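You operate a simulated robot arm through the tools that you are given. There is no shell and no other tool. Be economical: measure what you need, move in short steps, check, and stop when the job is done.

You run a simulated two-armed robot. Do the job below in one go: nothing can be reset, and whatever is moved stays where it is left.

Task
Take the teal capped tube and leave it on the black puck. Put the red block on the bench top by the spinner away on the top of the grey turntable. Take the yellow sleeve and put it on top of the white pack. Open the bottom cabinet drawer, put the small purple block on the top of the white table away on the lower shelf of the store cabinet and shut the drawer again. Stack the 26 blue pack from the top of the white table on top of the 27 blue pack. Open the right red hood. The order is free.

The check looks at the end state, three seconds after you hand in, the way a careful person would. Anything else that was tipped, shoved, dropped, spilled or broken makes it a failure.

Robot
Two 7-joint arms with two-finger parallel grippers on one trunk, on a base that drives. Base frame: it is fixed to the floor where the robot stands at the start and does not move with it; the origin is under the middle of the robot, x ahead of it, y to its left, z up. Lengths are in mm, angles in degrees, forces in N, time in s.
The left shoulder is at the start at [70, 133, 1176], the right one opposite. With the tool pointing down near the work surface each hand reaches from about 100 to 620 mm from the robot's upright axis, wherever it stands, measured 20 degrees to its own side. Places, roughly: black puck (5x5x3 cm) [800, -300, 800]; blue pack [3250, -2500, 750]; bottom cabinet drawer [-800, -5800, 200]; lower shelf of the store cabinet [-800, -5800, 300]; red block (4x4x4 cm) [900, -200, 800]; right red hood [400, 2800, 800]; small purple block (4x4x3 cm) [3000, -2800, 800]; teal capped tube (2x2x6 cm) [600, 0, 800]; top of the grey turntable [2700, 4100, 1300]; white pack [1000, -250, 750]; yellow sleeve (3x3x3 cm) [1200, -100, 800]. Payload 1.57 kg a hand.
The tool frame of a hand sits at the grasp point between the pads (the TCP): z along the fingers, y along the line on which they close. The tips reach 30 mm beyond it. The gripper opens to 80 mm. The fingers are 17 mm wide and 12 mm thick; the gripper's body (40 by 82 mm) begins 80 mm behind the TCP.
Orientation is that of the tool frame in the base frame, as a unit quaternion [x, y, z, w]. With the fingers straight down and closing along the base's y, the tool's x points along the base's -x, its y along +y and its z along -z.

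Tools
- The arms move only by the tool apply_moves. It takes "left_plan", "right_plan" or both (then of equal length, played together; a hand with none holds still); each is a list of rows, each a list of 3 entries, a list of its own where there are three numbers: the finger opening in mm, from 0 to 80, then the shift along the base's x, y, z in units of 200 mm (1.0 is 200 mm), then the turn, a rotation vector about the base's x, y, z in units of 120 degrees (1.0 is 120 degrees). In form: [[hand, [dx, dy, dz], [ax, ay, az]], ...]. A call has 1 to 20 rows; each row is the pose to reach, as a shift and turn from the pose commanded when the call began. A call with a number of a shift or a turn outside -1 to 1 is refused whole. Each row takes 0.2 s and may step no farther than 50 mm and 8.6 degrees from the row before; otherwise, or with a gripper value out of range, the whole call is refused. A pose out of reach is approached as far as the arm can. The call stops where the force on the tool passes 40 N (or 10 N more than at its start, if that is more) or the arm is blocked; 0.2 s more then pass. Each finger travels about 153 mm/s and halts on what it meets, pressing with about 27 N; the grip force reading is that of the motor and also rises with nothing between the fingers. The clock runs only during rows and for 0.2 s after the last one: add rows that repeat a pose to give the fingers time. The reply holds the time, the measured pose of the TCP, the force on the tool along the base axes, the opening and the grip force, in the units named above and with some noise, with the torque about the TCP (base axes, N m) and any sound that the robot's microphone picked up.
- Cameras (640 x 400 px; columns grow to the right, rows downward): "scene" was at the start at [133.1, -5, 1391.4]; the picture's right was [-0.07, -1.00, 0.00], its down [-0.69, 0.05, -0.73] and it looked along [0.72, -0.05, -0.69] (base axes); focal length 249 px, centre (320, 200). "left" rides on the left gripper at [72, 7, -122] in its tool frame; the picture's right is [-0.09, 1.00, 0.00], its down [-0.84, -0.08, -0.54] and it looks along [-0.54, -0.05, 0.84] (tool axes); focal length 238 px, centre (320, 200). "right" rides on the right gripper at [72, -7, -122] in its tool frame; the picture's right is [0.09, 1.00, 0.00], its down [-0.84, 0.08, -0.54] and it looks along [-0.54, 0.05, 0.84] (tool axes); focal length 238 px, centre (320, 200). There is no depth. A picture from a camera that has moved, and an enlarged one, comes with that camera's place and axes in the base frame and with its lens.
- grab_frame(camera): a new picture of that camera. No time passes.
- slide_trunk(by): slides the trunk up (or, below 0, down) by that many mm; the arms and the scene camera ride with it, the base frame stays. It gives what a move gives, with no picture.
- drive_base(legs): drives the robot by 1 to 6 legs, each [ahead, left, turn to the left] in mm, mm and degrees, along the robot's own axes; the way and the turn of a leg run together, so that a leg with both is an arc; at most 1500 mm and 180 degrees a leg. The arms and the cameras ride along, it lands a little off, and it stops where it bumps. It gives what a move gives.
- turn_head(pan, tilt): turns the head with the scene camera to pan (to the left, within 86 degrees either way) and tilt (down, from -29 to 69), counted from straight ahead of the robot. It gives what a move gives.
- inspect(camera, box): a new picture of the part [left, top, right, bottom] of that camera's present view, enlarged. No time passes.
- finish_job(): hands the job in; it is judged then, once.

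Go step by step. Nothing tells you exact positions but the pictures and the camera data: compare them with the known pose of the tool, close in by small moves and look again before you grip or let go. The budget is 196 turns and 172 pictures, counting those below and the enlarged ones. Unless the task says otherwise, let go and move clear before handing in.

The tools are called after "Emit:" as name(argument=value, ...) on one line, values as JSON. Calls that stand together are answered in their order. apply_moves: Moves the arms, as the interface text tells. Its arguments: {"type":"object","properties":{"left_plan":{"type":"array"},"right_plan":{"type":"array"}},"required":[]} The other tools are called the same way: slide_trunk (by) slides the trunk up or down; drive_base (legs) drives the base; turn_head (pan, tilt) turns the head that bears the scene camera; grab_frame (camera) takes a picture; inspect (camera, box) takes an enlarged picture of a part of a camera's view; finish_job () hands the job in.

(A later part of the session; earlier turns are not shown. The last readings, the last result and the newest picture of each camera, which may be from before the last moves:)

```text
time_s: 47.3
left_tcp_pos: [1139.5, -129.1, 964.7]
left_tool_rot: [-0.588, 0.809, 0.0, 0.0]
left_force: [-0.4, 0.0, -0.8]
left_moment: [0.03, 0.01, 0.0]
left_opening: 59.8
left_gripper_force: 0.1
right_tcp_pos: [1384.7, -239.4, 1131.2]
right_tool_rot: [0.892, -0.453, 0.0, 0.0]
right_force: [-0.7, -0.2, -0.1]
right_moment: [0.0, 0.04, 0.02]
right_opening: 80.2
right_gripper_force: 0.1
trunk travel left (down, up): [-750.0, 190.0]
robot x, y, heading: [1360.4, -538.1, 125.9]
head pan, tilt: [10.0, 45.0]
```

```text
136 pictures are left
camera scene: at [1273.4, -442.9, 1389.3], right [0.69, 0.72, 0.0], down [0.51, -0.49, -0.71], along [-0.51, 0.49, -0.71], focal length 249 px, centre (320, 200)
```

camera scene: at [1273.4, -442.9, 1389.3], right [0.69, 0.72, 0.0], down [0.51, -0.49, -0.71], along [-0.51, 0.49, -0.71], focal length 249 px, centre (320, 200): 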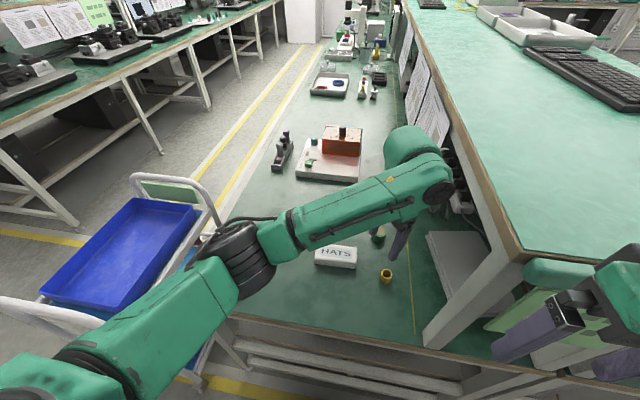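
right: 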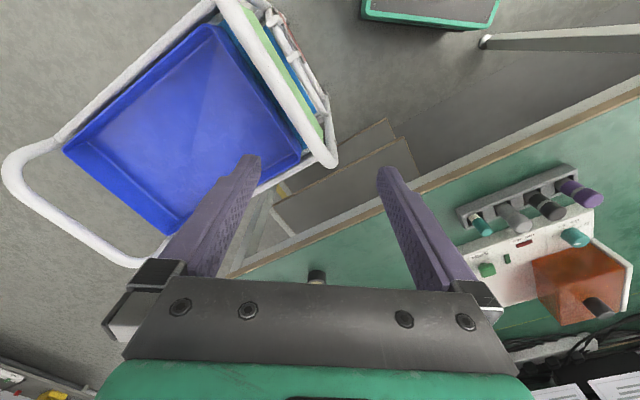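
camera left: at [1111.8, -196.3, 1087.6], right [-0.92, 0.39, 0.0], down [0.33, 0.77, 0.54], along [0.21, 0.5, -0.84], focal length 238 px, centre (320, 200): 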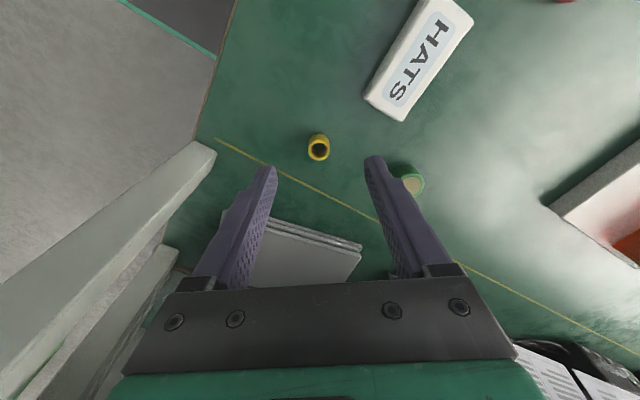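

The sleeve is near (1157, -94). I'll go down to z 850 above it and look again.

Emit:
apply_moves(left_plan=[[60, [0.04, 0.08, -0.15], [0, 0, 0]], [60, [0.0875, 0.175, -0.35], [0, 0, 0]], [60, [0.0875, 0.175, -0.57], [0, 0, 0]], [60, [0.0875, 0.175, -0.57], [0, 0, 0]]])

Emit:
grab_frame(camera="left")

Emit:
inspect(camera="scene", box=[310, 190, 450, 300])

```text
time_s: 48.3
left_tcp_pos: [1156.1, -93.9, 852.8]
left_tool_rot: [-0.589, 0.808, 0.0, 0.001]
left_force: [0.6, 0.1, -0.3]
left_moment: [0.0, -0.02, 0.01]
left_opening: 60.3
left_gripper_force: 0.1
right_tcp_pos: [1384.0, -240.3, 1131.5]
right_tool_rot: [0.891, -0.453, 0.0, 0.0]
right_force: [0.4, -1.0, 0.6]
right_moment: [0.04, 0.0, -0.03]
right_opening: 80.2
right_gripper_force: 0.0
trunk travel left (down, up): [-750.0, 190.0]
robot x, y, heading: [1360.6, -539.6, 126.1]
head pan, tilt: [10.0, 45.0]
```

```text
135 pictures are left
camera left: at [1128.2, -162.1, 974.5], right [-0.92, 0.39, 0.0], down [0.33, 0.77, 0.54], along [0.21, 0.5, -0.84], focal length 238 px, centre (320, 200)
```

left: 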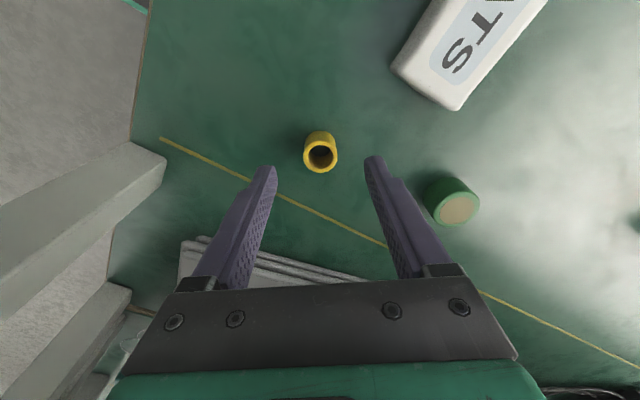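

```text
3.64 times, centred on (380, 245) of scene
camera zoom: at [1273.1, -442.9, 1389.3], right [0.69, 0.72, 0.0], down [0.51, -0.49, -0.71], along [-0.51, 0.49, -0.71], focal length 906 px, centre (102, 36)
```

zoom: 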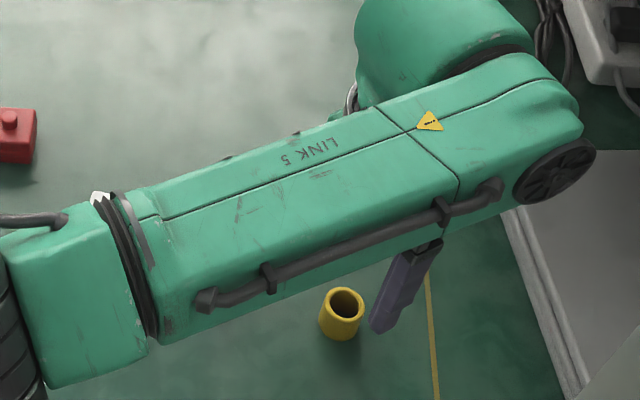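

Sleeve at about (1158, -90). Descending to 815 and checking.

Emit:
apply_moves(left_plan=[[60, [0.01, 0.015, -0.1], [0, 0, 0]], [60, [0.01, 0.015, -0.19], [0, 0, 0]], [60, [0.01, 0.015, -0.19], [0, 0, 0]]])

Emit:
grab_frame(camera="left")

Emit:
inspect(camera="scene", box=[340, 220, 440, 300])

```text
time_s: 49.1
left_tcp_pos: [1159.2, -91.7, 813.1]
left_tool_rot: [-0.588, 0.809, 0.0, 0.0]
left_force: [-0.3, -0.3, 0.1]
left_moment: [0.0, -0.01, -0.02]
left_opening: 60.1
left_gripper_force: 0.1
right_tcp_pos: [1385.2, -239.7, 1131.1]
right_tool_rot: [0.891, -0.454, 0.001, 0.0]
right_force: [-0.2, 0.3, 1.0]
right_moment: [-0.03, 0.01, 0.0]
right_opening: 79.9
right_gripper_force: 0.0
trunk travel left (down, up): [-750.0, 190.0]
robot x, y, heading: [1361.4, -538.7, 126.2]
head pan, tilt: [10.0, 45.0]
```

```text
133 pictures are left
camera left: at [1130.3, -159.0, 936.8], right [-0.92, 0.39, 0.0], down [0.33, 0.77, 0.54], along [0.21, 0.5, -0.84], focal length 238 px, centre (320, 200)
```

left: 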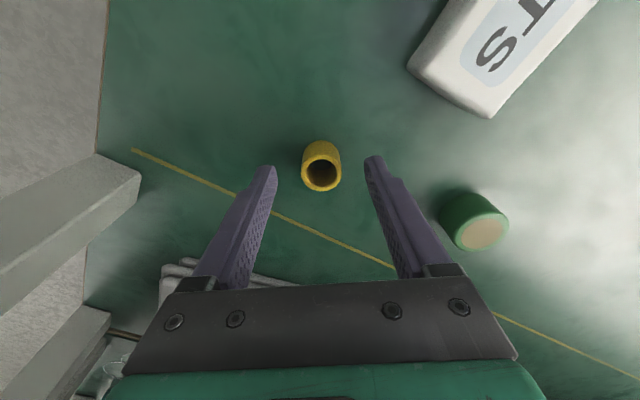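

```text
5.00 times, centred on (390, 260) of scene
camera zoom: at [1272.9, -443.0, 1389.3], right [0.69, 0.72, 0.0], down [0.51, -0.49, -0.71], along [-0.51, 0.49, -0.71], focal length 1246 px, centre (-30, -100)
```

zoom: 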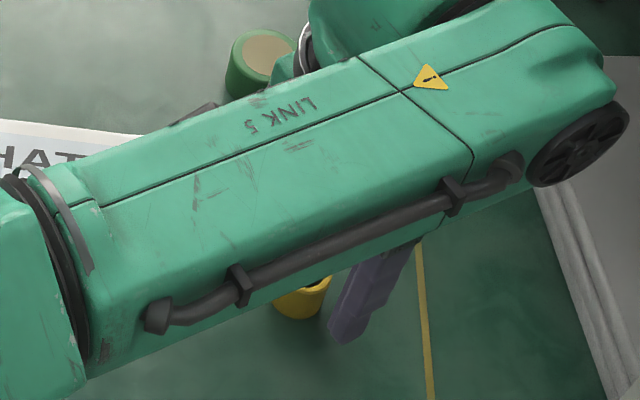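

Aligned within a couple of mm. Down to 791 and close.

Emit:
apply_moves(left_plan=[[60, [0, 0.008, -0.06], [0, 0, 0]], [60, [0, 0.008, -0.11], [0, 0, 0]], [60, [0, 0.008, -0.11], [0, 0, 0]]])

Emit:
inspect(camera="left", box=[220, 80, 420, 280])

```text
time_s: 49.9
left_tcp_pos: [1145.9, -93.3, 789.9]
left_tool_rot: [-0.596, 0.803, 0.002, -0.007]
left_force: [0.7, 2.9, 11.4]
left_moment: [0.02, -0.53, 0.0]
left_opening: 60.8
left_gripper_force: 0.9
right_tcp_pos: [1387.0, -240.0, 1132.3]
right_tool_rot: [0.891, -0.453, -0.001, 0.0]
right_force: [0.4, -0.7, 0.5]
right_moment: [-0.01, -0.01, 0.01]
right_opening: 80.2
right_gripper_force: 0.0
trunk travel left (down, up): [-750.0, 190.0]
robot x, y, heading: [1358.5, -536.0, 125.8]
head pan, tilt: [10.0, 45.0]
```

```text
2.00 times, centred on (320, 180) of left
camera zoom: at [1119.2, -160.4, 913.6], right [-0.93, 0.38, 0.01], down [0.32, 0.78, 0.53], along [0.19, 0.5, -0.85], focal length 477 px, centre (320, 240)
```

zoom: 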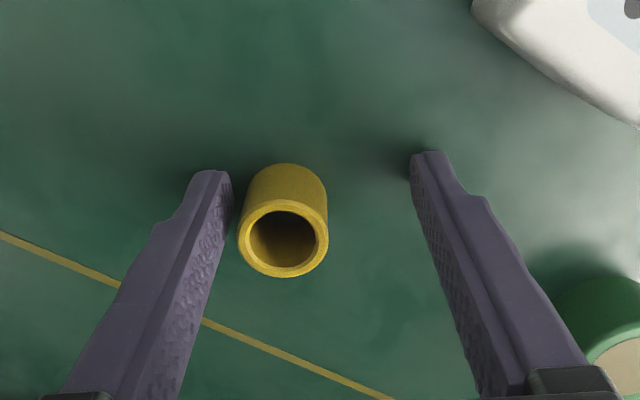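

The hand slid about 13 mm in x with a 11 N upward force, so something touched. I'll look before doing anything more.

Emit:
grab_frame(camera="scene")

Emit:
grab_frame(camera="right")

```text
130 pictures are left
camera scene: at [1274.8, -444.2, 1389.7], right [0.69, 0.72, 0.0], down [0.51, -0.49, -0.71], along [-0.51, 0.49, -0.71], focal length 249 px, centre (320, 200)
```

scene: 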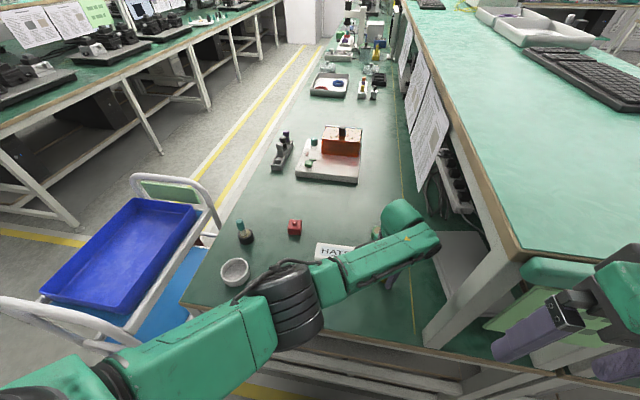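

```text
129 pictures are left
camera right: at [1435.5, -295.3, 1253.3], right [-0.75, -0.66, 0.0], down [-0.55, 0.63, 0.54], along [-0.36, 0.41, -0.84], focal length 238 px, centre (320, 200)
```

right: 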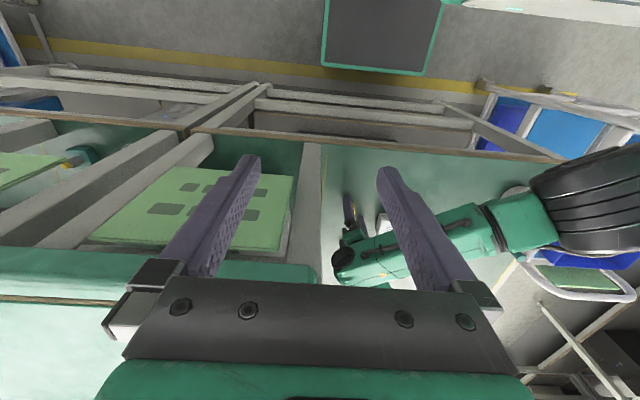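

The left forearm hangs low with this wrist yaw, probably rubbing something. I'll lift straight up and turn the hand back +54° so the elbow goes up.

Emit:
apply_moves(left_plan=[[60, [0, 0, 0.1], [0, 0, 0]], [60, [0, 0, 0.3], [0, 0, 0]], [60, [0, 0, 0.5], [0, 0, 0]], [60, [0, 0, 0.75], [0, 0, 0]], [60, [0, 0, 0.75], [0, 0, 0.07]], [60, [0, 0, 0.75], [0, 0, 0.14]], [60, [0, 0, 0.75], [0, 0, 0.21]], [60, [0, 0, 0.75], [0, 0, 0.28]], [60, [0, 0, 0.75], [0, 0, 0.35]], [60, [0, 0, 0.75], [0, 0, 0.42]]])

Emit:
grab_frame(camera="scene")

Emit:
grab_frame(camera="left")

```text
time_s: 52.1
left_tcp_pos: [1151.0, -88.6, 940.6]
left_tool_rot: [0.88, -0.474, -0.001, 0.001]
left_force: [0.1, -0.1, 0.3]
left_moment: [-0.02, -0.02, 0.01]
left_opening: 60.0
left_gripper_force: 0.0
right_tcp_pos: [1385.7, -240.2, 1130.9]
right_tool_rot: [0.892, -0.453, 0.0, 0.0]
right_force: [-0.8, 0.4, 0.1]
right_moment: [0.02, 0.01, 0.0]
right_opening: 79.8
right_gripper_force: 0.0
trunk travel left (down, up): [-750.0, 190.0]
robot x, y, heading: [1362.4, -539.0, 125.9]
head pan, tilt: [10.0, 45.0]
```

```text
128 pictures are left
camera scene: at [1273.1, -442.9, 1389.3], right [0.69, 0.72, 0.0], down [0.51, -0.49, -0.71], along [-0.51, 0.49, -0.71], focal length 249 px, centre (320, 200)
```

scene: 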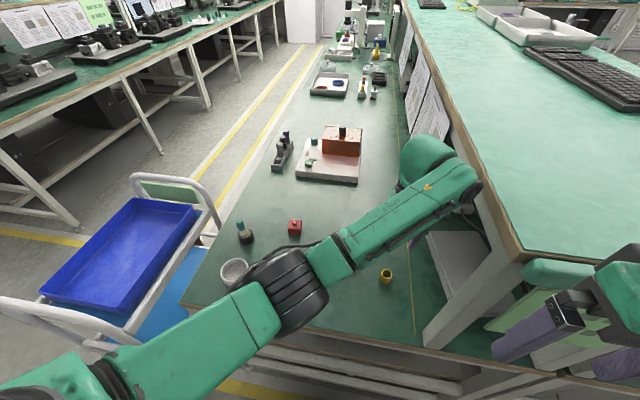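

```text
127 pictures are left
camera left: at [1185.7, -154.1, 1063.6], right [-0.88, -0.47, 0.01], down [-0.39, 0.74, 0.54], along [-0.26, 0.48, -0.84], focal length 238 px, centre (320, 200)
```

left: 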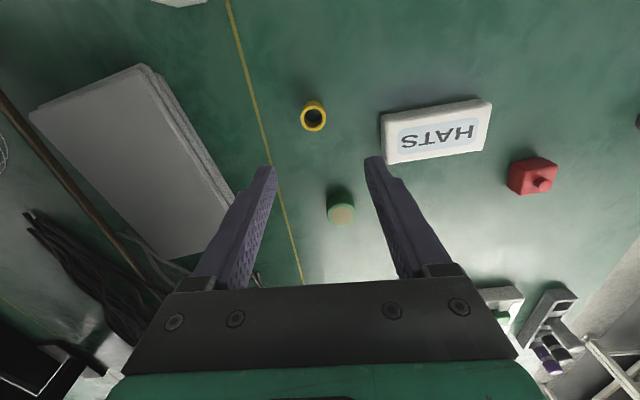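

Nothing looks displaced; the wrist's outer side likely touched the shelf slab. I'll retract the left hand and move the base right so the forearm comes in from the front instead.

Emit:
apply_moves(left_plan=[[60, [-0.1, -0.19, 0.05], [0, 0, 0]], [60, [-0.2, -0.38, 0.1], [0, 0, 0]], [60, [-0.3, -0.58, 0.15], [0, 0, 0]], [60, [-0.4, -0.78, 0.2], [0, 0, 0]], [60, [-0.51, -0.99, 0.25], [0, 0, 0]]])

Emit:
drive_base(legs=[[0, -180, 0]])

Emit:
turn_head(pan=20, tilt=45)

Emit:
grab_frame(camera="scene")

Emit:
grab_frame(camera="left")

```text
time_s: 53.3
left_tcp_pos: [1057.2, -290.7, 991.0]
left_tool_rot: [0.877, -0.481, 0.0, 0.0]
left_force: [0.0, -0.2, -0.7]
left_moment: [0.01, -0.01, -0.02]
left_opening: 60.0
left_gripper_force: 0.1
right_tcp_pos: [1385.0, -242.1, 1131.9]
right_tool_rot: [0.891, -0.453, 0.0, -0.001]
right_force: [1.2, -0.1, 0.1]
right_moment: [0.01, -0.03, 0.01]
right_opening: 80.1
right_gripper_force: 0.0
trunk travel left (down, up): [-750.0, 190.0]
robot x, y, heading: [1359.7, -537.8, 126.1]
head pan, tilt: [10.0, 45.0]
```

```text
time_s: 54.9
left_tcp_pos: [1203.4, -182.3, 992.3]
left_tool_rot: [0.877, -0.481, 0.0, -0.001]
left_force: [-1.1, -0.4, -0.4]
left_moment: [0.02, -0.01, -0.01]
left_opening: 59.9
left_gripper_force: 0.1
right_tcp_pos: [1529.8, -134.9, 1131.1]
right_tool_rot: [0.892, -0.453, 0.001, -0.001]
right_force: [-1.4, -0.2, 0.9]
right_moment: [0.01, -0.01, -0.01]
right_opening: 79.7
right_gripper_force: 0.1
trunk travel left (down, up): [-750.0, 190.0]
robot x, y, heading: [1504.8, -432.9, 126.0]
head pan, tilt: [10.0, 45.0]
```

```text
time_s: 55.6
left_tcp_pos: [1204.0, -181.9, 992.1]
left_tool_rot: [0.877, -0.481, 0.0, 0.0]
left_force: [0.3, -0.1, -0.5]
left_moment: [0.03, 0.0, -0.03]
left_opening: 60.1
left_gripper_force: 0.1
right_tcp_pos: [1530.8, -133.6, 1130.5]
right_tool_rot: [0.891, -0.453, 0.0, 0.001]
right_force: [0.4, 0.7, 0.1]
right_moment: [-0.05, 0.02, -0.01]
right_opening: 79.8
right_gripper_force: 0.0
trunk travel left (down, up): [-750.0, 190.0]
robot x, y, heading: [1507.4, -435.3, 126.2]
head pan, tilt: [20.0, 45.0]
```

```text
126 pictures are left
camera scene: at [1409.8, -347.7, 1389.3], right [0.56, 0.83, 0.0], down [0.59, -0.39, -0.71], along [-0.59, 0.39, -0.71], focal length 249 px, centre (320, 200)
```

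scene: 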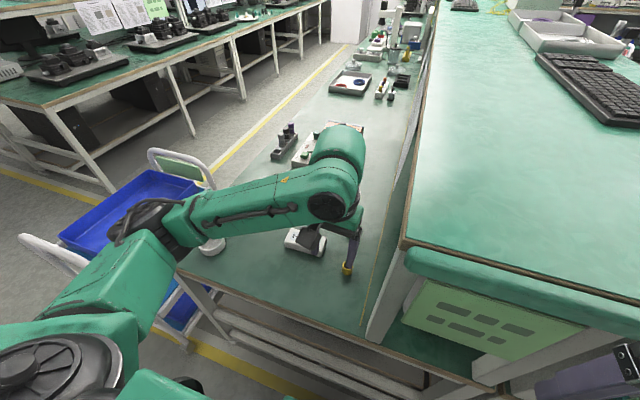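

```text
125 pictures are left
camera left: at [1236.5, -247.0, 1115.0], right [-0.89, -0.46, 0.0], down [-0.38, 0.75, 0.54], along [-0.25, 0.48, -0.84], focal length 238 px, centre (320, 200)
```

left: 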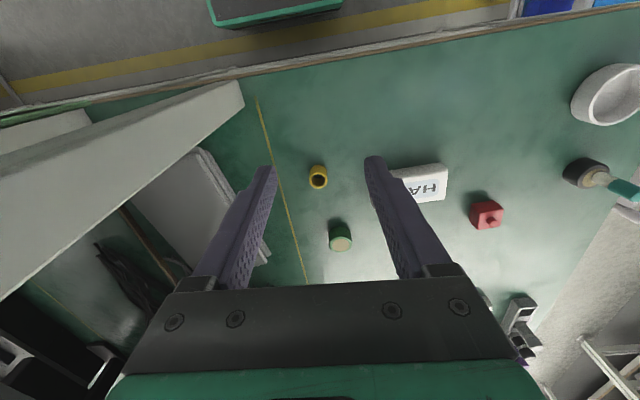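

Now the wrist stays left of the hand, clear of the slab. Moving over the sleeve at (1160, -94), z 862.

Emit:
apply_moves(left_plan=[[60, [-0.08, 0.16, -0.1], [0, 0, 0]], [60, [-0.15, 0.3, -0.25], [0, 0, 0]], [60, [-0.22, 0.44, -0.4], [0, 0, 0]], [60, [-0.22, 0.44, -0.65], [0, 0, 0]], [60, [-0.22, 0.44, -0.65], [0, 0, 0]]])

Emit:
grab_frame(camera="left")

Emit:
grab_frame(camera="scene")

```text
time_s: 56.8
left_tcp_pos: [1158.9, -93.6, 863.2]
left_tool_rot: [0.876, -0.481, 0.0, 0.0]
left_force: [0.6, 0.3, 1.2]
left_moment: [-0.02, 0.01, 0.0]
left_opening: 60.0
left_gripper_force: 0.1
right_tcp_pos: [1530.4, -133.5, 1130.5]
right_tool_rot: [0.891, -0.454, 0.0, 0.0]
right_force: [-0.2, -0.2, -1.1]
right_moment: [-0.02, -0.04, 0.01]
right_opening: 80.0
right_gripper_force: 0.1
trunk travel left (down, up): [-750.0, 190.0]
robot x, y, heading: [1504.4, -434.7, 126.1]
head pan, tilt: [20.0, 45.0]
```

```text
124 pictures are left
camera left: at [1192.1, -159.1, 985.6], right [-0.89, -0.46, 0.0], down [-0.38, 0.75, 0.54], along [-0.25, 0.48, -0.84], focal length 238 px, centre (320, 200)
```

left: 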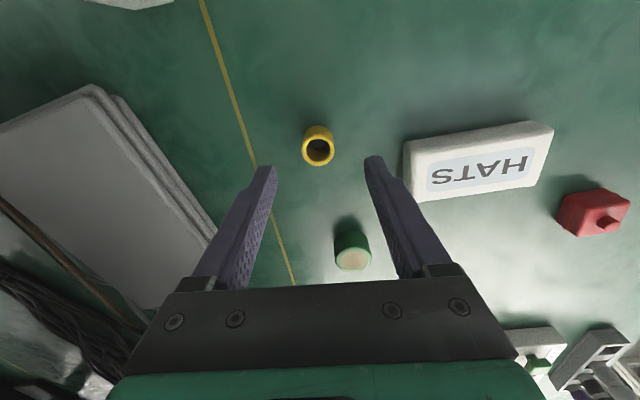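

```text
123 pictures are left
camera scene: at [1409.4, -348.5, 1389.3], right [0.56, 0.83, 0.0], down [0.59, -0.39, -0.71], along [-0.59, 0.39, -0.71], focal length 249 px, centre (320, 200)
```

scene: 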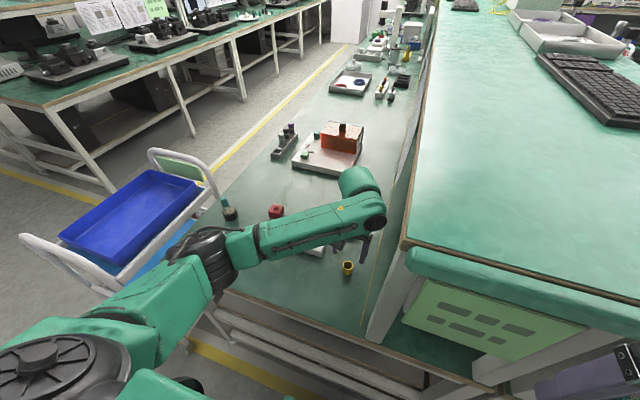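

The sleeve is right under the TCP. Descending to z≈798.

Emit:
apply_moves(left_plan=[[60, [0, 0, -0.12], [0, 0, 0]], [60, [0, 0, -0.24], [0, 0, 0]], [60, [0, 0, -0.325], [0, 0, 0]], [60, [0, 0, -0.325], [0, 0, 0]]])

Emit:
grab_frame(camera="left")

```text
time_s: 57.8
left_tcp_pos: [1159.8, -93.6, 797.2]
left_tool_rot: [0.877, -0.481, 0.001, 0.001]
left_force: [0.1, 1.4, -0.5]
left_moment: [0.04, -0.01, 0.03]
left_opening: 59.9
left_gripper_force: 0.0
right_tcp_pos: [1530.4, -134.2, 1131.1]
right_tool_rot: [0.892, -0.453, 0.0, 0.001]
right_force: [-0.6, 0.4, 0.2]
right_moment: [0.0, 0.03, 0.03]
right_opening: 80.1
right_gripper_force: 0.1
trunk travel left (down, up): [-750.0, 190.0]
robot x, y, heading: [1507.7, -432.8, 126.3]
head pan, tilt: [20.0, 45.0]
```

```text
122 pictures are left
camera left: at [1192.0, -159.1, 920.0], right [-0.89, -0.46, 0.0], down [-0.39, 0.75, 0.54], along [-0.25, 0.48, -0.84], focal length 238 px, centre (320, 200)
```

left: 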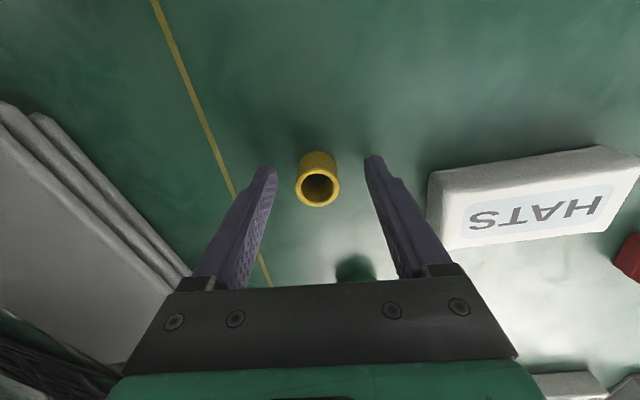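

No contact, sleeve centred. Close.

Emit:
apply_moves(left_plan=[[45, [0, 0, 0], [0, 0, 0]], [20, [0, 0, 0], [0, 0, 0]], [20, [0, 0, 0], [0, 0, 0]], [20, [0, 0, 0], [0, 0, 0]]])

Emit:
apply_moves(left_plan=[[20, [0, 0, 0.1], [0, 0, 0]], [20, [0, 0, 0.25], [0, 0, 0]], [20, [0, 0, 0.4], [0, 0, 0]]])

Emit:
grab_frame(camera="left")

```text
time_s: 58.8
left_tcp_pos: [1158.6, -94.2, 797.5]
left_tool_rot: [0.877, -0.48, 0.0, 0.0]
left_force: [0.1, 0.7, -0.3]
left_moment: [0.0, -0.01, 0.01]
left_opening: 26.9
left_gripper_force: 26.8
right_tcp_pos: [1528.3, -133.9, 1130.3]
right_tool_rot: [0.891, -0.453, 0.0, -0.001]
right_force: [-0.6, 0.0, 0.0]
right_moment: [-0.04, 0.01, -0.02]
right_opening: 80.2
right_gripper_force: 0.0
trunk travel left (down, up): [-750.0, 190.0]
robot x, y, heading: [1503.9, -435.5, 126.2]
head pan, tilt: [20.0, 45.0]
```

```text
time_s: 59.6
left_tcp_pos: [1160.0, -93.9, 877.4]
left_tool_rot: [0.876, -0.481, -0.001, -0.001]
left_force: [-0.4, 0.9, -0.2]
left_moment: [0.02, -0.02, -0.02]
left_opening: 27.0
left_gripper_force: 26.8
right_tcp_pos: [1530.6, -134.5, 1130.6]
right_tool_rot: [0.891, -0.454, 0.001, 0.0]
right_force: [-0.8, 0.8, 0.3]
right_moment: [-0.04, -0.01, -0.02]
right_opening: 80.0
right_gripper_force: 0.1
trunk travel left (down, up): [-750.0, 190.0]
robot x, y, heading: [1506.1, -435.2, 126.3]
head pan, tilt: [20.0, 45.0]
```

```text
121 pictures are left
camera left: at [1192.0, -158.9, 1000.5], right [-0.89, -0.46, 0.0], down [-0.38, 0.75, 0.54], along [-0.25, 0.48, -0.84], focal length 238 px, centre (320, 200)
```

left: 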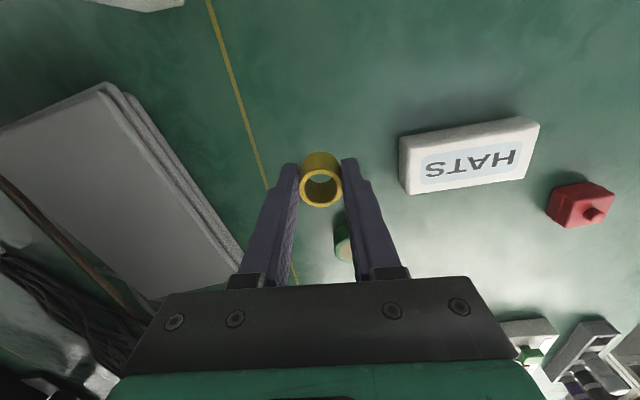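

The sleeve is held. The pack's top centre is near (1017, -146, 780); moving over it.

Emit:
apply_moves(left_plan=[[20, [-0.1, -0.03, 0.1], [0, 0, 0]], [20, [-0.3, -0.1, 0.15], [0, 0, 0]], [20, [-0.5, -0.18, 0.15], [0, 0, 0]], [20, [-0.715, -0.26, 0.1], [0, 0, 0]], [20, [-0.715, -0.26, 0.05], [0, 0, 0]], [20, [-0.715, -0.26, 0.05], [0, 0, 0]]])

Emit:
grab_frame(camera="left")

Emit:
inspect(camera="scene", box=[230, 180, 400, 300])

```text
time_s: 61.0
left_tcp_pos: [1016.3, -146.8, 885.8]
left_tool_rot: [0.877, -0.481, 0.0, 0.0]
left_force: [0.3, -0.2, -0.2]
left_moment: [-0.02, -0.01, 0.02]
left_opening: 26.9
left_gripper_force: 27.4
right_tcp_pos: [1529.9, -132.5, 1131.0]
right_tool_rot: [0.892, -0.453, 0.0, 0.001]
right_force: [-0.3, -0.2, -0.2]
right_moment: [0.0, -0.02, -0.03]
right_opening: 80.2
right_gripper_force: 0.0
trunk travel left (down, up): [-750.0, 190.0]
robot x, y, heading: [1507.2, -437.5, 126.2]
head pan, tilt: [20.0, 45.0]
```

```text
120 pictures are left
camera left: at [1048.9, -212.0, 1008.9], right [-0.89, -0.46, 0.0], down [-0.39, 0.75, 0.54], along [-0.25, 0.48, -0.84], focal length 238 px, centre (320, 200)
```

left: 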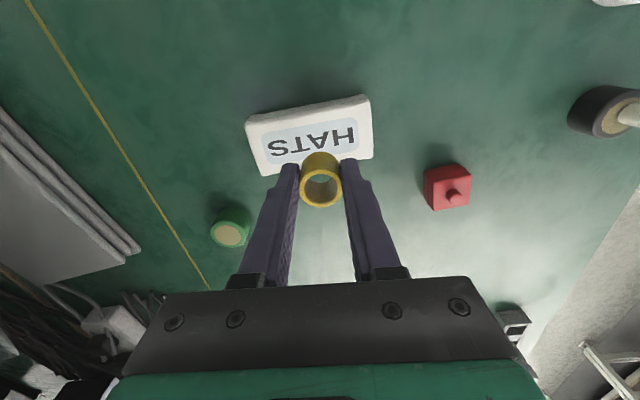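

```text
3.33 times, centred on (315, 240) of scene
camera zoom: at [1409.3, -348.2, 1389.3], right [0.56, 0.83, 0.0], down [0.59, -0.39, -0.71], along [-0.59, 0.39, -0.71], focal length 831 px, centre (337, 67)
```

zoom: 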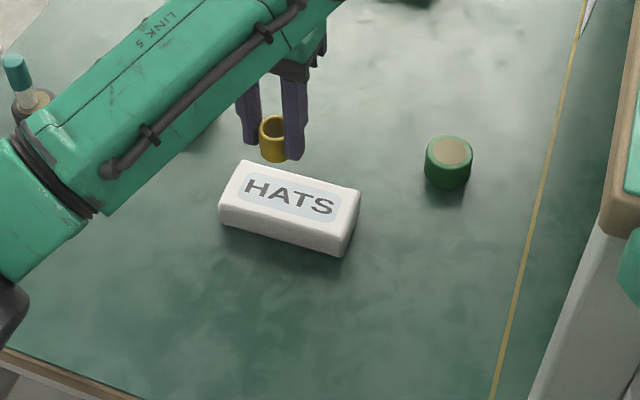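

Pack centre ≈ (1021, -144, 785). Lowering to just above.

Emit:
apply_moves(left_plan=[[20, [0.023, 0.014, -0.12], [0, 0, 0]], [20, [0.023, 0.014, -0.24], [0, 0, 0]], [20, [0.023, 0.014, -0.24], [0, 0, 0]]])

Emit:
inspect(camera="left", box=[220, 50, 420, 250])

Emit:
inspect(camera="scene", box=[270, 200, 350, 270])

```text
time_s: 61.8
left_tcp_pos: [1020.4, -144.3, 838.0]
left_tool_rot: [0.877, -0.481, 0.0, 0.0]
left_force: [0.1, 1.3, -0.4]
left_moment: [0.0, -0.01, 0.03]
left_opening: 26.7
left_gripper_force: 26.8
right_tcp_pos: [1530.4, -133.7, 1130.2]
right_tool_rot: [0.892, -0.453, 0.001, 0.0]
right_force: [0.7, -0.8, -0.1]
right_moment: [0.0, -0.01, -0.01]
right_opening: 79.8
right_gripper_force: 0.0
trunk travel left (down, up): [-750.0, 190.0]
robot x, y, heading: [1506.7, -432.2, 126.0]
head pan, tilt: [20.0, 45.0]
```

```text
2.00 times, centred on (320, 150) of left
camera zoom: at [1053.2, -209.0, 961.3], right [-0.89, -0.46, 0.0], down [-0.39, 0.75, 0.54], along [-0.25, 0.48, -0.84], focal length 477 px, centre (320, 300)
```

zoom: 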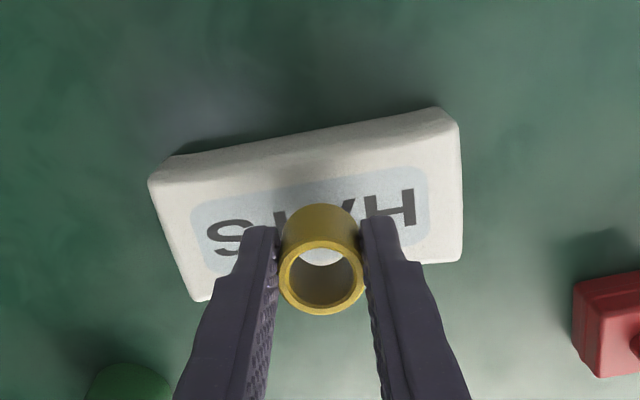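

```text
5.71 times, centred on (310, 235) of scene
camera zoom: at [1409.1, -348.3, 1389.3], right [0.56, 0.83, 0.0], down [0.59, -0.39, -0.71], along [-0.59, 0.39, -0.71], focal length 1424 px, centre (377, 0)
```

zoom: 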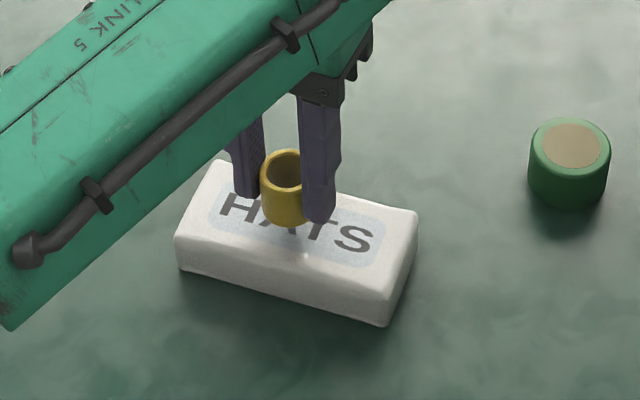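

Lined up. Lowering slowly until contact.

Emit:
apply_moves(left_plan=[[20, [0.01, 0, -0.03], [0, 0, 0]], [20, [0.01, 0, -0.045], [0, 0, 0]], [20, [0.01, 0, -0.045], [0, 0, 0]]])

Emit:
inspect(camera="scene", box=[270, 200, 350, 270])

```text
time_s: 62.6
left_tcp_pos: [1022.5, -143.6, 830.3]
left_tool_rot: [0.877, -0.481, 0.001, 0.0]
left_force: [0.2, -0.2, -0.3]
left_moment: [-0.01, 0.01, -0.01]
left_opening: 26.7
left_gripper_force: 27.1
right_tcp_pos: [1529.6, -133.5, 1131.0]
right_tool_rot: [0.891, -0.453, 0.0, 0.0]
right_force: [-0.1, 0.8, -0.5]
right_moment: [0.01, 0.01, -0.01]
right_opening: 80.0
right_gripper_force: 0.0
trunk travel left (down, up): [-750.0, 190.0]
robot x, y, heading: [1504.4, -433.1, 126.1]
head pan, tilt: [20.0, 45.0]
```

```text
5.71 times, centred on (310, 235) of scene
camera zoom: at [1409.1, -348.2, 1389.3], right [0.56, 0.83, 0.0], down [0.59, -0.39, -0.71], along [-0.59, 0.39, -0.71], focal length 1424 px, centre (377, 0)
```

zoom: 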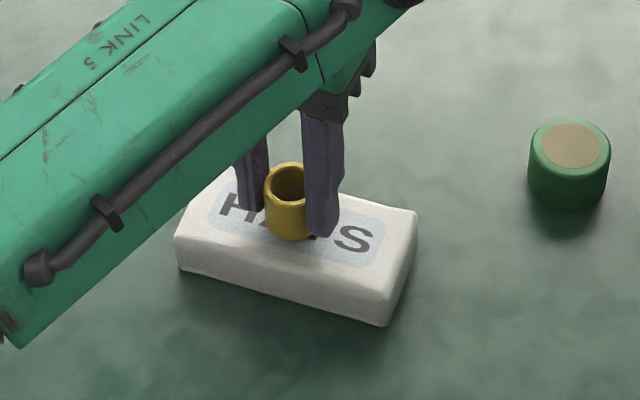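

Emit:
apply_moves(left_plan=[[20, [0, 0, -0.01], [0, 0, 0]], [20, [0, 0, -0.02], [0, 0, 0]]])

```text
time_s: 63.2
left_tcp_pos: [1021.8, -143.0, 826.6]
left_tool_rot: [0.877, -0.48, 0.001, 0.0]
left_force: [0.4, 0.6, 1.4]
left_moment: [0.03, -0.01, 0.03]
left_opening: 26.7
left_gripper_force: 27.1
right_tcp_pos: [1530.3, -134.1, 1131.7]
right_tool_rot: [0.891, -0.453, 0.0, 0.0]
right_force: [-0.4, -0.2, 0.3]
right_moment: [0.02, -0.02, 0.01]
right_opening: 79.9
right_gripper_force: 0.1
trunk travel left (down, up): [-750.0, 190.0]
robot x, y, heading: [1510.6, -435.6, 126.2]
head pan, tilt: [20.0, 45.0]
```

Almost touching; a millimetre or two more.

Emit:
apply_moves(left_plan=[[20, [0, 0, -0.008], [0, 0, 0]], [20, [0, 0, -0.012], [0, 0, 0]]])

```text
time_s: 63.8
left_tcp_pos: [1022.7, -142.7, 826.5]
left_tool_rot: [0.877, -0.48, -0.003, -0.002]
left_force: [-3.4, -0.3, 13.4]
left_moment: [0.03, 0.14, 0.02]
left_opening: 26.6
left_gripper_force: 26.9
right_tcp_pos: [1531.4, -135.3, 1132.9]
right_tool_rot: [0.891, -0.453, -0.001, -0.001]
right_force: [-0.1, 0.0, -0.6]
right_moment: [0.0, -0.01, -0.02]
right_opening: 79.9
right_gripper_force: 0.0
trunk travel left (down, up): [-750.0, 190.0]
robot x, y, heading: [1506.7, -436.9, 126.0]
head pan, tilt: [20.0, 45.0]
```

Contact. Ease off, release, and rise.

Emit:
apply_moves(left_plan=[[20, [0, 0, 0.008], [0, 0, 0]], [32, [0, 0, 0.008], [0, 0, 0]], [45, [0, 0, 0.008], [0, 0, 0]], [50, [0, 0, 0.1], [0, 0, 0]], [50, [0, 0, 0.3], [0, 0, 0]], [50, [0, 0, 0.5], [0, 0, 0]], [60, [0, 0, 0.7], [0, 0, 0]]])

Emit:
grab_frame(camera="left")

Emit:
grab_frame(camera="scene")

```text
time_s: 65.4
left_tcp_pos: [1023.5, -145.0, 963.4]
left_tool_rot: [0.877, -0.48, 0.001, 0.0]
left_force: [0.6, 0.2, 0.9]
left_moment: [0.0, 0.01, 0.0]
left_opening: 60.0
left_gripper_force: 0.0
right_tcp_pos: [1529.3, -134.1, 1130.3]
right_tool_rot: [0.891, -0.453, 0.001, -0.001]
right_force: [0.3, 0.8, 0.0]
right_moment: [0.01, -0.01, 0.01]
right_opening: 79.8
right_gripper_force: 0.1
trunk travel left (down, up): [-750.0, 190.0]
robot x, y, heading: [1503.5, -434.6, 126.2]
head pan, tilt: [20.0, 45.0]
```

```text
115 pictures are left
camera left: at [1056.1, -209.7, 1085.7], right [-0.89, -0.46, 0.0], down [-0.39, 0.75, 0.54], along [-0.25, 0.48, -0.84], focal length 238 px, centre (320, 200)
```

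left: 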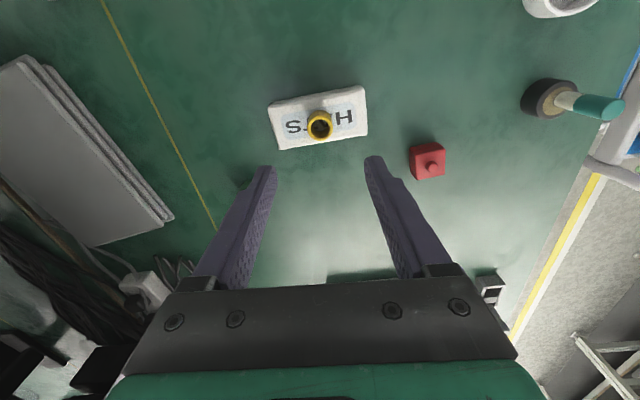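

```text
114 pictures are left
camera scene: at [1409.0, -349.0, 1389.2], right [0.56, 0.83, 0.0], down [0.59, -0.39, -0.71], along [-0.59, 0.39, -0.71], focal length 249 px, centre (320, 200)
```

scene: 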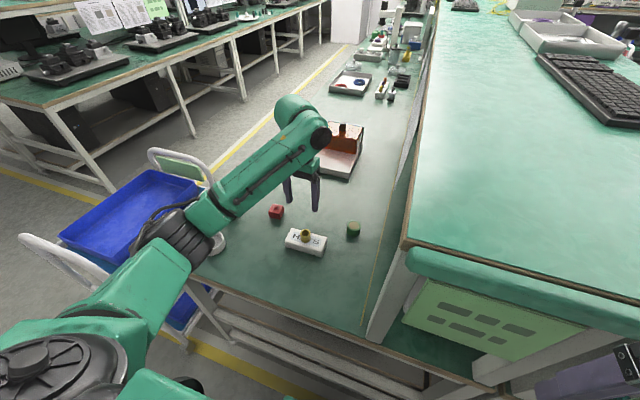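

Sleeve sits on the pack. Next the red block near (865, -162): base left 230, forward 35.

Emit:
drive_base(legs=[[0, 0, 0], [0, 230, 0], [35, 0, 0]])

Emit:
apply_moves(left_plan=[[70, [0.12, 0.2, 0], [0, 0, 0]], [70, [0.24, 0.4, 0], [0, 0, 0]], [70, [0.24, 0.4, -0.1], [0, 0, 0]]])

Emit:
grab_frame(camera="left")

Emit:
grab_frame(camera="scene")

```text
time_s: 67.9
left_tcp_pos: [820.1, -253.4, 966.2]
left_tool_rot: [0.877, -0.481, -0.002, -0.001]
left_force: [0.6, -0.1, 0.5]
left_moment: [-0.02, 0.05, -0.01]
left_opening: 60.2
left_gripper_force: 0.2
right_tcp_pos: [1328.1, -245.1, 1131.3]
right_tool_rot: [0.891, -0.454, -0.003, -0.001]
right_force: [1.1, -0.3, -0.4]
right_moment: [0.03, 0.01, 0.01]
right_opening: 80.1
right_gripper_force: 0.1
trunk travel left (down, up): [-750.0, 190.0]
robot x, y, heading: [1303.7, -542.2, 125.9]
head pan, tilt: [20.0, 45.0]
```

```text
time_s: 68.7
left_tcp_pos: [864.5, -171.0, 942.0]
left_tool_rot: [0.877, -0.481, 0.001, -0.001]
left_force: [-0.4, 0.0, 0.4]
left_moment: [-0.03, -0.02, -0.01]
left_opening: 70.0
left_gripper_force: 0.1
right_tcp_pos: [1321.7, -241.2, 1130.6]
right_tool_rot: [0.892, -0.453, 0.0, -0.001]
right_force: [-0.3, -0.3, -0.2]
right_moment: [-0.01, -0.01, -0.03]
right_opening: 80.0
right_gripper_force: 0.0
trunk travel left (down, up): [-750.0, 190.0]
robot x, y, heading: [1298.6, -539.3, 125.9]
head pan, tilt: [20.0, 45.0]
```

```text
113 pictures are left
camera left: at [896.6, -236.3, 1064.9], right [-0.89, -0.46, 0.0], down [-0.39, 0.75, 0.54], along [-0.25, 0.48, -0.84], focal length 238 px, centre (320, 200)
```

left: 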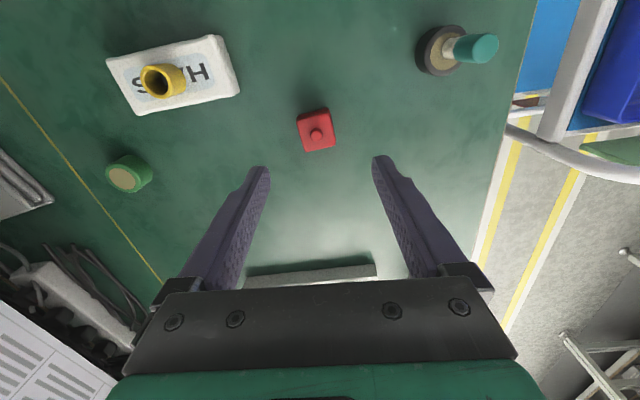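

```text
112 pictures are left
camera scene: at [1200.7, -456.1, 1389.1], right [0.56, 0.83, 0.0], down [0.59, -0.39, -0.71], along [-0.59, 0.4, -0.71], focal length 249 px, centre (320, 200)
```

scene: 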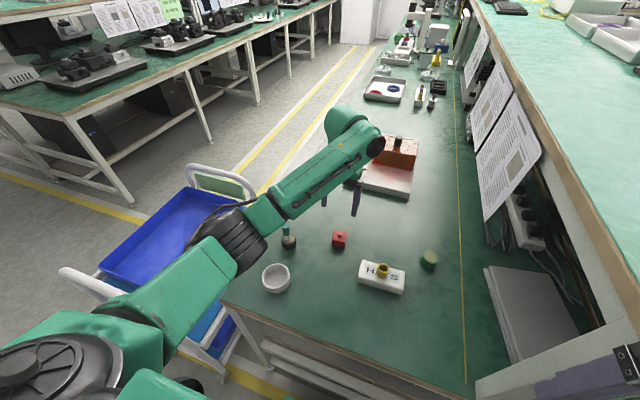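

Block at (863, -161), turned about 7° relative to the hand. Turn, descend, and look.

Emit:
apply_moves(left_plan=[[75, [-0.007, 0.05, -0.15], [0, 0, 0.03]], [75, [-0.007, 0.05, -0.35], [0, 0, 0.058]], [75, [-0.007, 0.05, -0.5], [0, 0, 0.058]], [75, [-0.007, 0.05, -0.5], [0, 0, 0.058]]])

Emit:
grab_frame(camera="left")

```text
time_s: 69.7
left_tcp_pos: [862.1, -160.8, 843.0]
left_tool_rot: [0.904, -0.428, 0.0, 0.0]
left_force: [-0.1, 0.3, 0.0]
left_moment: [0.01, -0.01, 0.02]
left_opening: 74.8
left_gripper_force: 0.1
right_tcp_pos: [1324.0, -242.0, 1131.0]
right_tool_rot: [0.891, -0.454, 0.0, -0.001]
right_force: [0.2, 1.3, 0.1]
right_moment: [0.02, -0.01, 0.02]
right_opening: 80.1
right_gripper_force: 0.1
trunk travel left (down, up): [-750.0, 190.0]
robot x, y, heading: [1299.6, -542.6, 125.8]
head pan, tilt: [20.0, 45.0]
```

```text
111 pictures are left
camera left: at [904.5, -220.9, 965.3], right [-0.83, -0.56, 0.0], down [-0.47, 0.7, 0.54], along [-0.3, 0.45, -0.84], focal length 238 px, centre (320, 200)
```

left: 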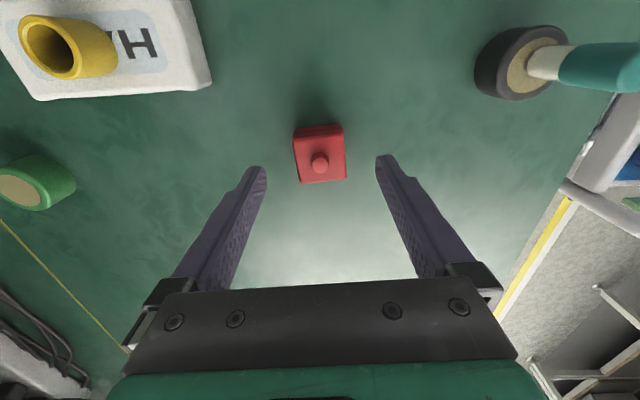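

Aligned. Descend to 796 and grip.

Emit:
apply_moves(left_plan=[[75, [-0.006, 0.022, -0.1], [0, 0, 0.01]], [75, [-0.006, 0.022, -0.2], [0, 0, 0.01]], [75, [-0.006, 0.022, -0.235], [0, 0, 0.01]], [75, [-0.006, 0.022, -0.235], [0, 0, 0.01]]])

Emit:
grab_frame(camera="left")

```text
time_s: 70.7
left_tcp_pos: [861.7, -156.5, 796.5]
left_tool_rot: [0.909, -0.418, 0.0, 0.0]
left_force: [-1.1, 0.4, 0.2]
left_moment: [0.02, 0.01, 0.02]
left_opening: 74.8
left_gripper_force: 0.1
right_tcp_pos: [1324.3, -240.5, 1130.1]
right_tool_rot: [0.891, -0.454, -0.001, 0.0]
right_force: [-0.6, -0.5, 0.4]
right_moment: [0.0, -0.02, 0.02]
right_opening: 80.1
right_gripper_force: 0.1
trunk travel left (down, up): [-750.0, 190.0]
robot x, y, heading: [1299.7, -545.1, 126.0]
head pan, tilt: [20.0, 45.0]
```

```text
110 pictures are left
camera left: at [904.1, -216.2, 918.3], right [-0.82, -0.58, 0.0], down [-0.49, 0.69, 0.54], along [-0.31, 0.44, -0.84], focal length 238 px, centre (320, 200)
```

left: 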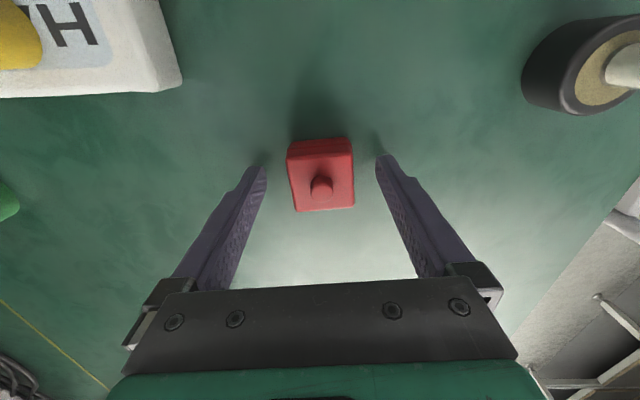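

Emit:
apply_moves(left_plan=[[55, [0, 0, 0], [0, 0, 0]], [30, [0, 0, 0], [0, 0, 0]], [30, [0, 0, 0], [0, 0, 0]], [30, [0, 0, 0.05], [0, 0, 0]], [30, [0, 0, 0.25], [0, 0, 0]], [30, [0, 0, 0.5], [0, 0, 0]], [30, [0, 0, 0.75], [0, 0, 0]]])

Emit:
grab_frame(camera="left")

Emit:
turn_head(pan=-60, tilt=15)

Emit:
grab_frame(camera="scene")

```text
time_s: 72.3
left_tcp_pos: [862.0, -156.0, 947.9]
left_tool_rot: [0.908, -0.418, -0.001, 0.0]
left_force: [0.3, -0.5, -0.1]
left_moment: [0.01, -0.02, -0.02]
left_opening: 39.3
left_gripper_force: 26.8
right_tcp_pos: [1325.1, -242.1, 1130.3]
right_tool_rot: [0.891, -0.453, 0.0, 0.0]
right_force: [0.6, 0.1, -0.3]
right_moment: [-0.01, 0.03, -0.03]
right_opening: 79.9
right_gripper_force: 0.1
trunk travel left (down, up): [-750.0, 190.0]
robot x, y, heading: [1298.9, -541.0, 126.0]
head pan, tilt: [20.0, 45.0]
```

```text
109 pictures are left
camera left: at [903.3, -216.1, 1069.8], right [-0.82, -0.58, 0.0], down [-0.49, 0.69, 0.54], along [-0.31, 0.44, -0.84], focal length 238 px, centre (320, 200)
```

left: 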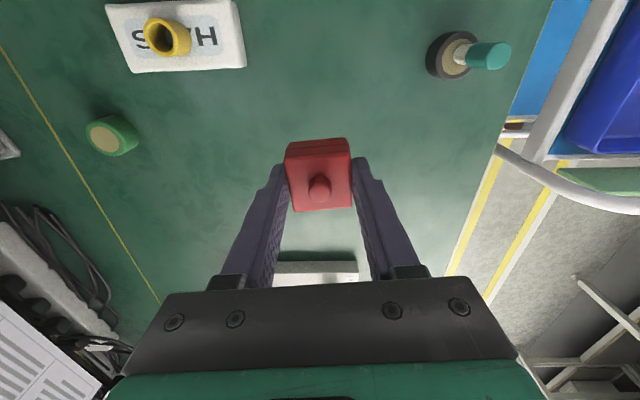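

```text
time_s: 73.8
left_tcp_pos: [861.4, -155.3, 946.5]
left_tool_rot: [0.908, -0.418, 0.0, 0.0]
left_force: [-0.4, 0.2, -0.2]
left_moment: [0.01, 0.02, 0.01]
left_opening: 39.2
left_gripper_force: 26.9
right_tcp_pos: [1324.8, -241.2, 1130.6]
right_tool_rot: [0.891, -0.454, 0.0, 0.0]
right_force: [-0.2, -0.4, -1.0]
right_moment: [-0.03, -0.01, 0.03]
right_opening: 79.9
right_gripper_force: 0.0
trunk travel left (down, up): [-750.0, 190.0]
robot x, y, heading: [1297.3, -542.7, 126.2]
head pan, tilt: [-60.0, 15.0]
```

```text
108 pictures are left
camera scene: at [1308.1, -415.6, 1436.0], right [0.91, -0.41, 0.0], down [-0.1, -0.24, -0.97], along [0.39, 0.88, -0.26], focal length 249 px, centre (320, 200)
```

scene: 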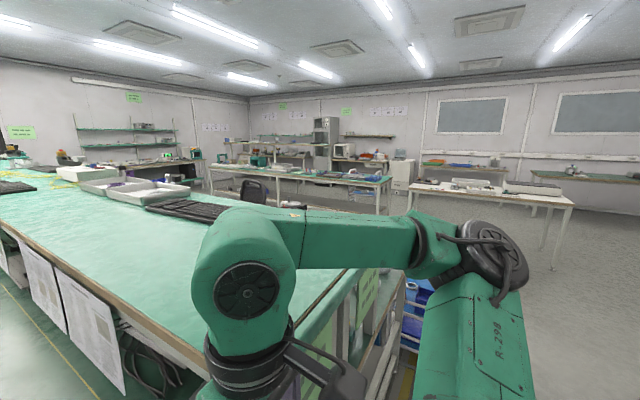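

I've got the red block, and the puck and sleeve results still look fine. Next I'll look toward the turntable and hood.

Emit:
inspect(camera="scene", box=[190, 100, 350, 200])

Emit:
inspect(camera="scene", box=[0, 110, 220, 230])

```text
4.00 times, centred on (270, 150) of scene
camera zoom: at [1308.1, -415.6, 1436.0], right [0.91, -0.41, 0.0], down [-0.1, -0.24, -0.97], along [0.39, 0.88, -0.26], focal length 997 px, centre (520, 400)
```

zoom: 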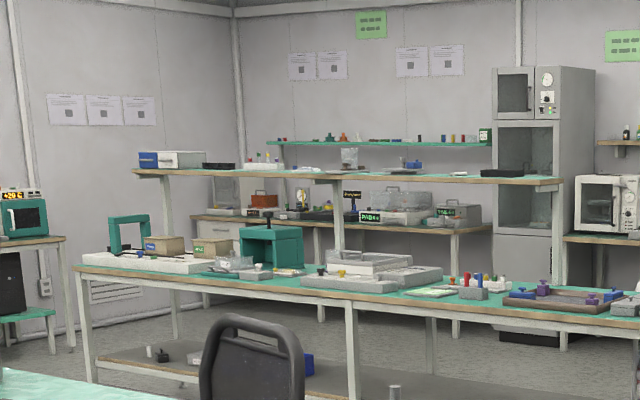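

```text
2.91 times, centred on (110, 170) of scene
camera zoom: at [1308.1, -415.6, 1436.0], right [0.91, -0.41, 0.0], down [-0.1, -0.24, -0.97], along [0.39, 0.88, -0.26], focal length 725 px, centre (931, 287)
```

zoom: 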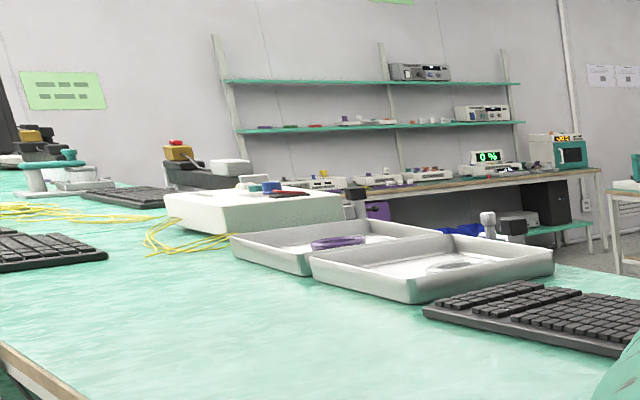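

The turntable seems to be on the shelf of the middle table. I'll retract the arm, back away from the bench, turn right along the corridor and look.

Emit:
apply_moves(left_plan=[[30, [0.12, -0.16, 0.1], [0, 0, 0]], [30, [0.24, -0.32, 0.2], [0, 0, 0]], [30, [0.36, -0.48, 0.3], [0, 0, 0]], [30, [0.48, -0.64, 0.4], [0, 0, 0]], [30, [0.59, -0.8, 0.5], [0, 0, 0]]])

Emit:
drive_base(legs=[[-450, 0, 0], [0, 0, -75]])

Emit:
turn_head(pan=0, tilt=25)

Emit:
grab_frame(camera="scene")

```text
time_s: 75.0
left_tcp_pos: [861.2, -156.8, 946.9]
left_tool_rot: [0.909, -0.418, -0.001, 0.0]
left_force: [-0.7, -0.2, -0.6]
left_moment: [0.01, -0.02, 0.01]
left_opening: 39.4
left_gripper_force: 26.5
left hand out of reach, approached as far as the arm can: row 1, 2, 3, 4, 5
right_tcp_pos: [1324.0, -241.0, 1130.4]
right_tool_rot: [0.891, -0.454, 0.0, 0.0]
right_force: [0.3, -0.1, -0.9]
right_moment: [-0.01, -0.01, 0.02]
right_opening: 80.2
right_gripper_force: 0.0
trunk travel left (down, up): [-750.0, 190.0]
robot x, y, heading: [1297.4, -542.5, 125.9]
head pan, tilt: [-60.0, 15.0]
```

```text
time_s: 81.0
left_tcp_pos: [1829.7, -391.2, 946.1]
left_tool_rot: [-0.463, 0.887, 0.0, 0.0]
left_force: [0.2, 0.2, -1.4]
left_moment: [-0.01, 0.0, -0.01]
left_opening: 39.3
left_gripper_force: 27.3
right_tcp_pos: [1864.0, -860.4, 1130.8]
right_tool_rot: [-0.427, 0.904, 0.001, 0.0]
right_force: [-0.1, 0.6, 0.3]
right_moment: [-0.03, 0.02, 0.01]
right_opening: 80.0
right_gripper_force: 0.1
trunk travel left (down, up): [-750.0, 190.0]
robot x, y, heading: [1570.2, -914.6, 50.4]
head pan, tilt: [-60.0, 15.0]
```

```text
time_s: 82.3
left_tcp_pos: [1831.3, -391.1, 945.8]
left_tool_rot: [-0.463, 0.886, 0.0, 0.0]
left_force: [1.5, 0.4, -0.6]
left_moment: [0.03, -0.01, 0.01]
left_opening: 39.0
left_gripper_force: 26.9
right_tcp_pos: [1865.4, -860.8, 1131.0]
right_tool_rot: [-0.428, 0.904, 0.001, 0.0]
right_force: [-0.3, 0.0, -0.5]
right_moment: [-0.01, -0.05, 0.01]
right_opening: 79.9
right_gripper_force: 0.0
trunk travel left (down, up): [-750.0, 190.0]
robot x, y, heading: [1564.5, -915.1, 50.5]
head pan, tilt: [0.0, 25.0]
```

```text
105 pictures are left
camera scene: at [1658.5, -801.1, 1419.8], right [0.77, -0.64, 0.0], down [-0.27, -0.33, -0.91], along [0.58, 0.7, -0.42], focal length 249 px, centre (320, 200)
```

scene: 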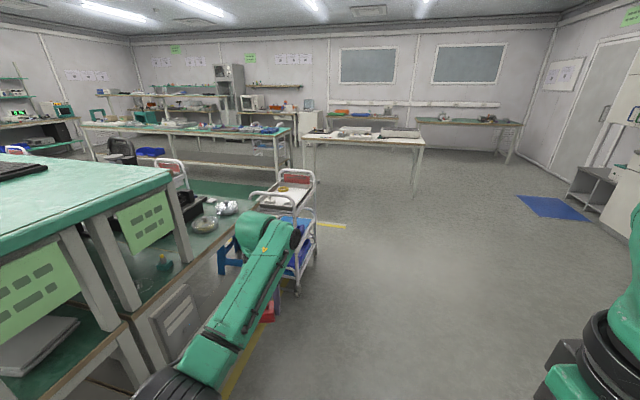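

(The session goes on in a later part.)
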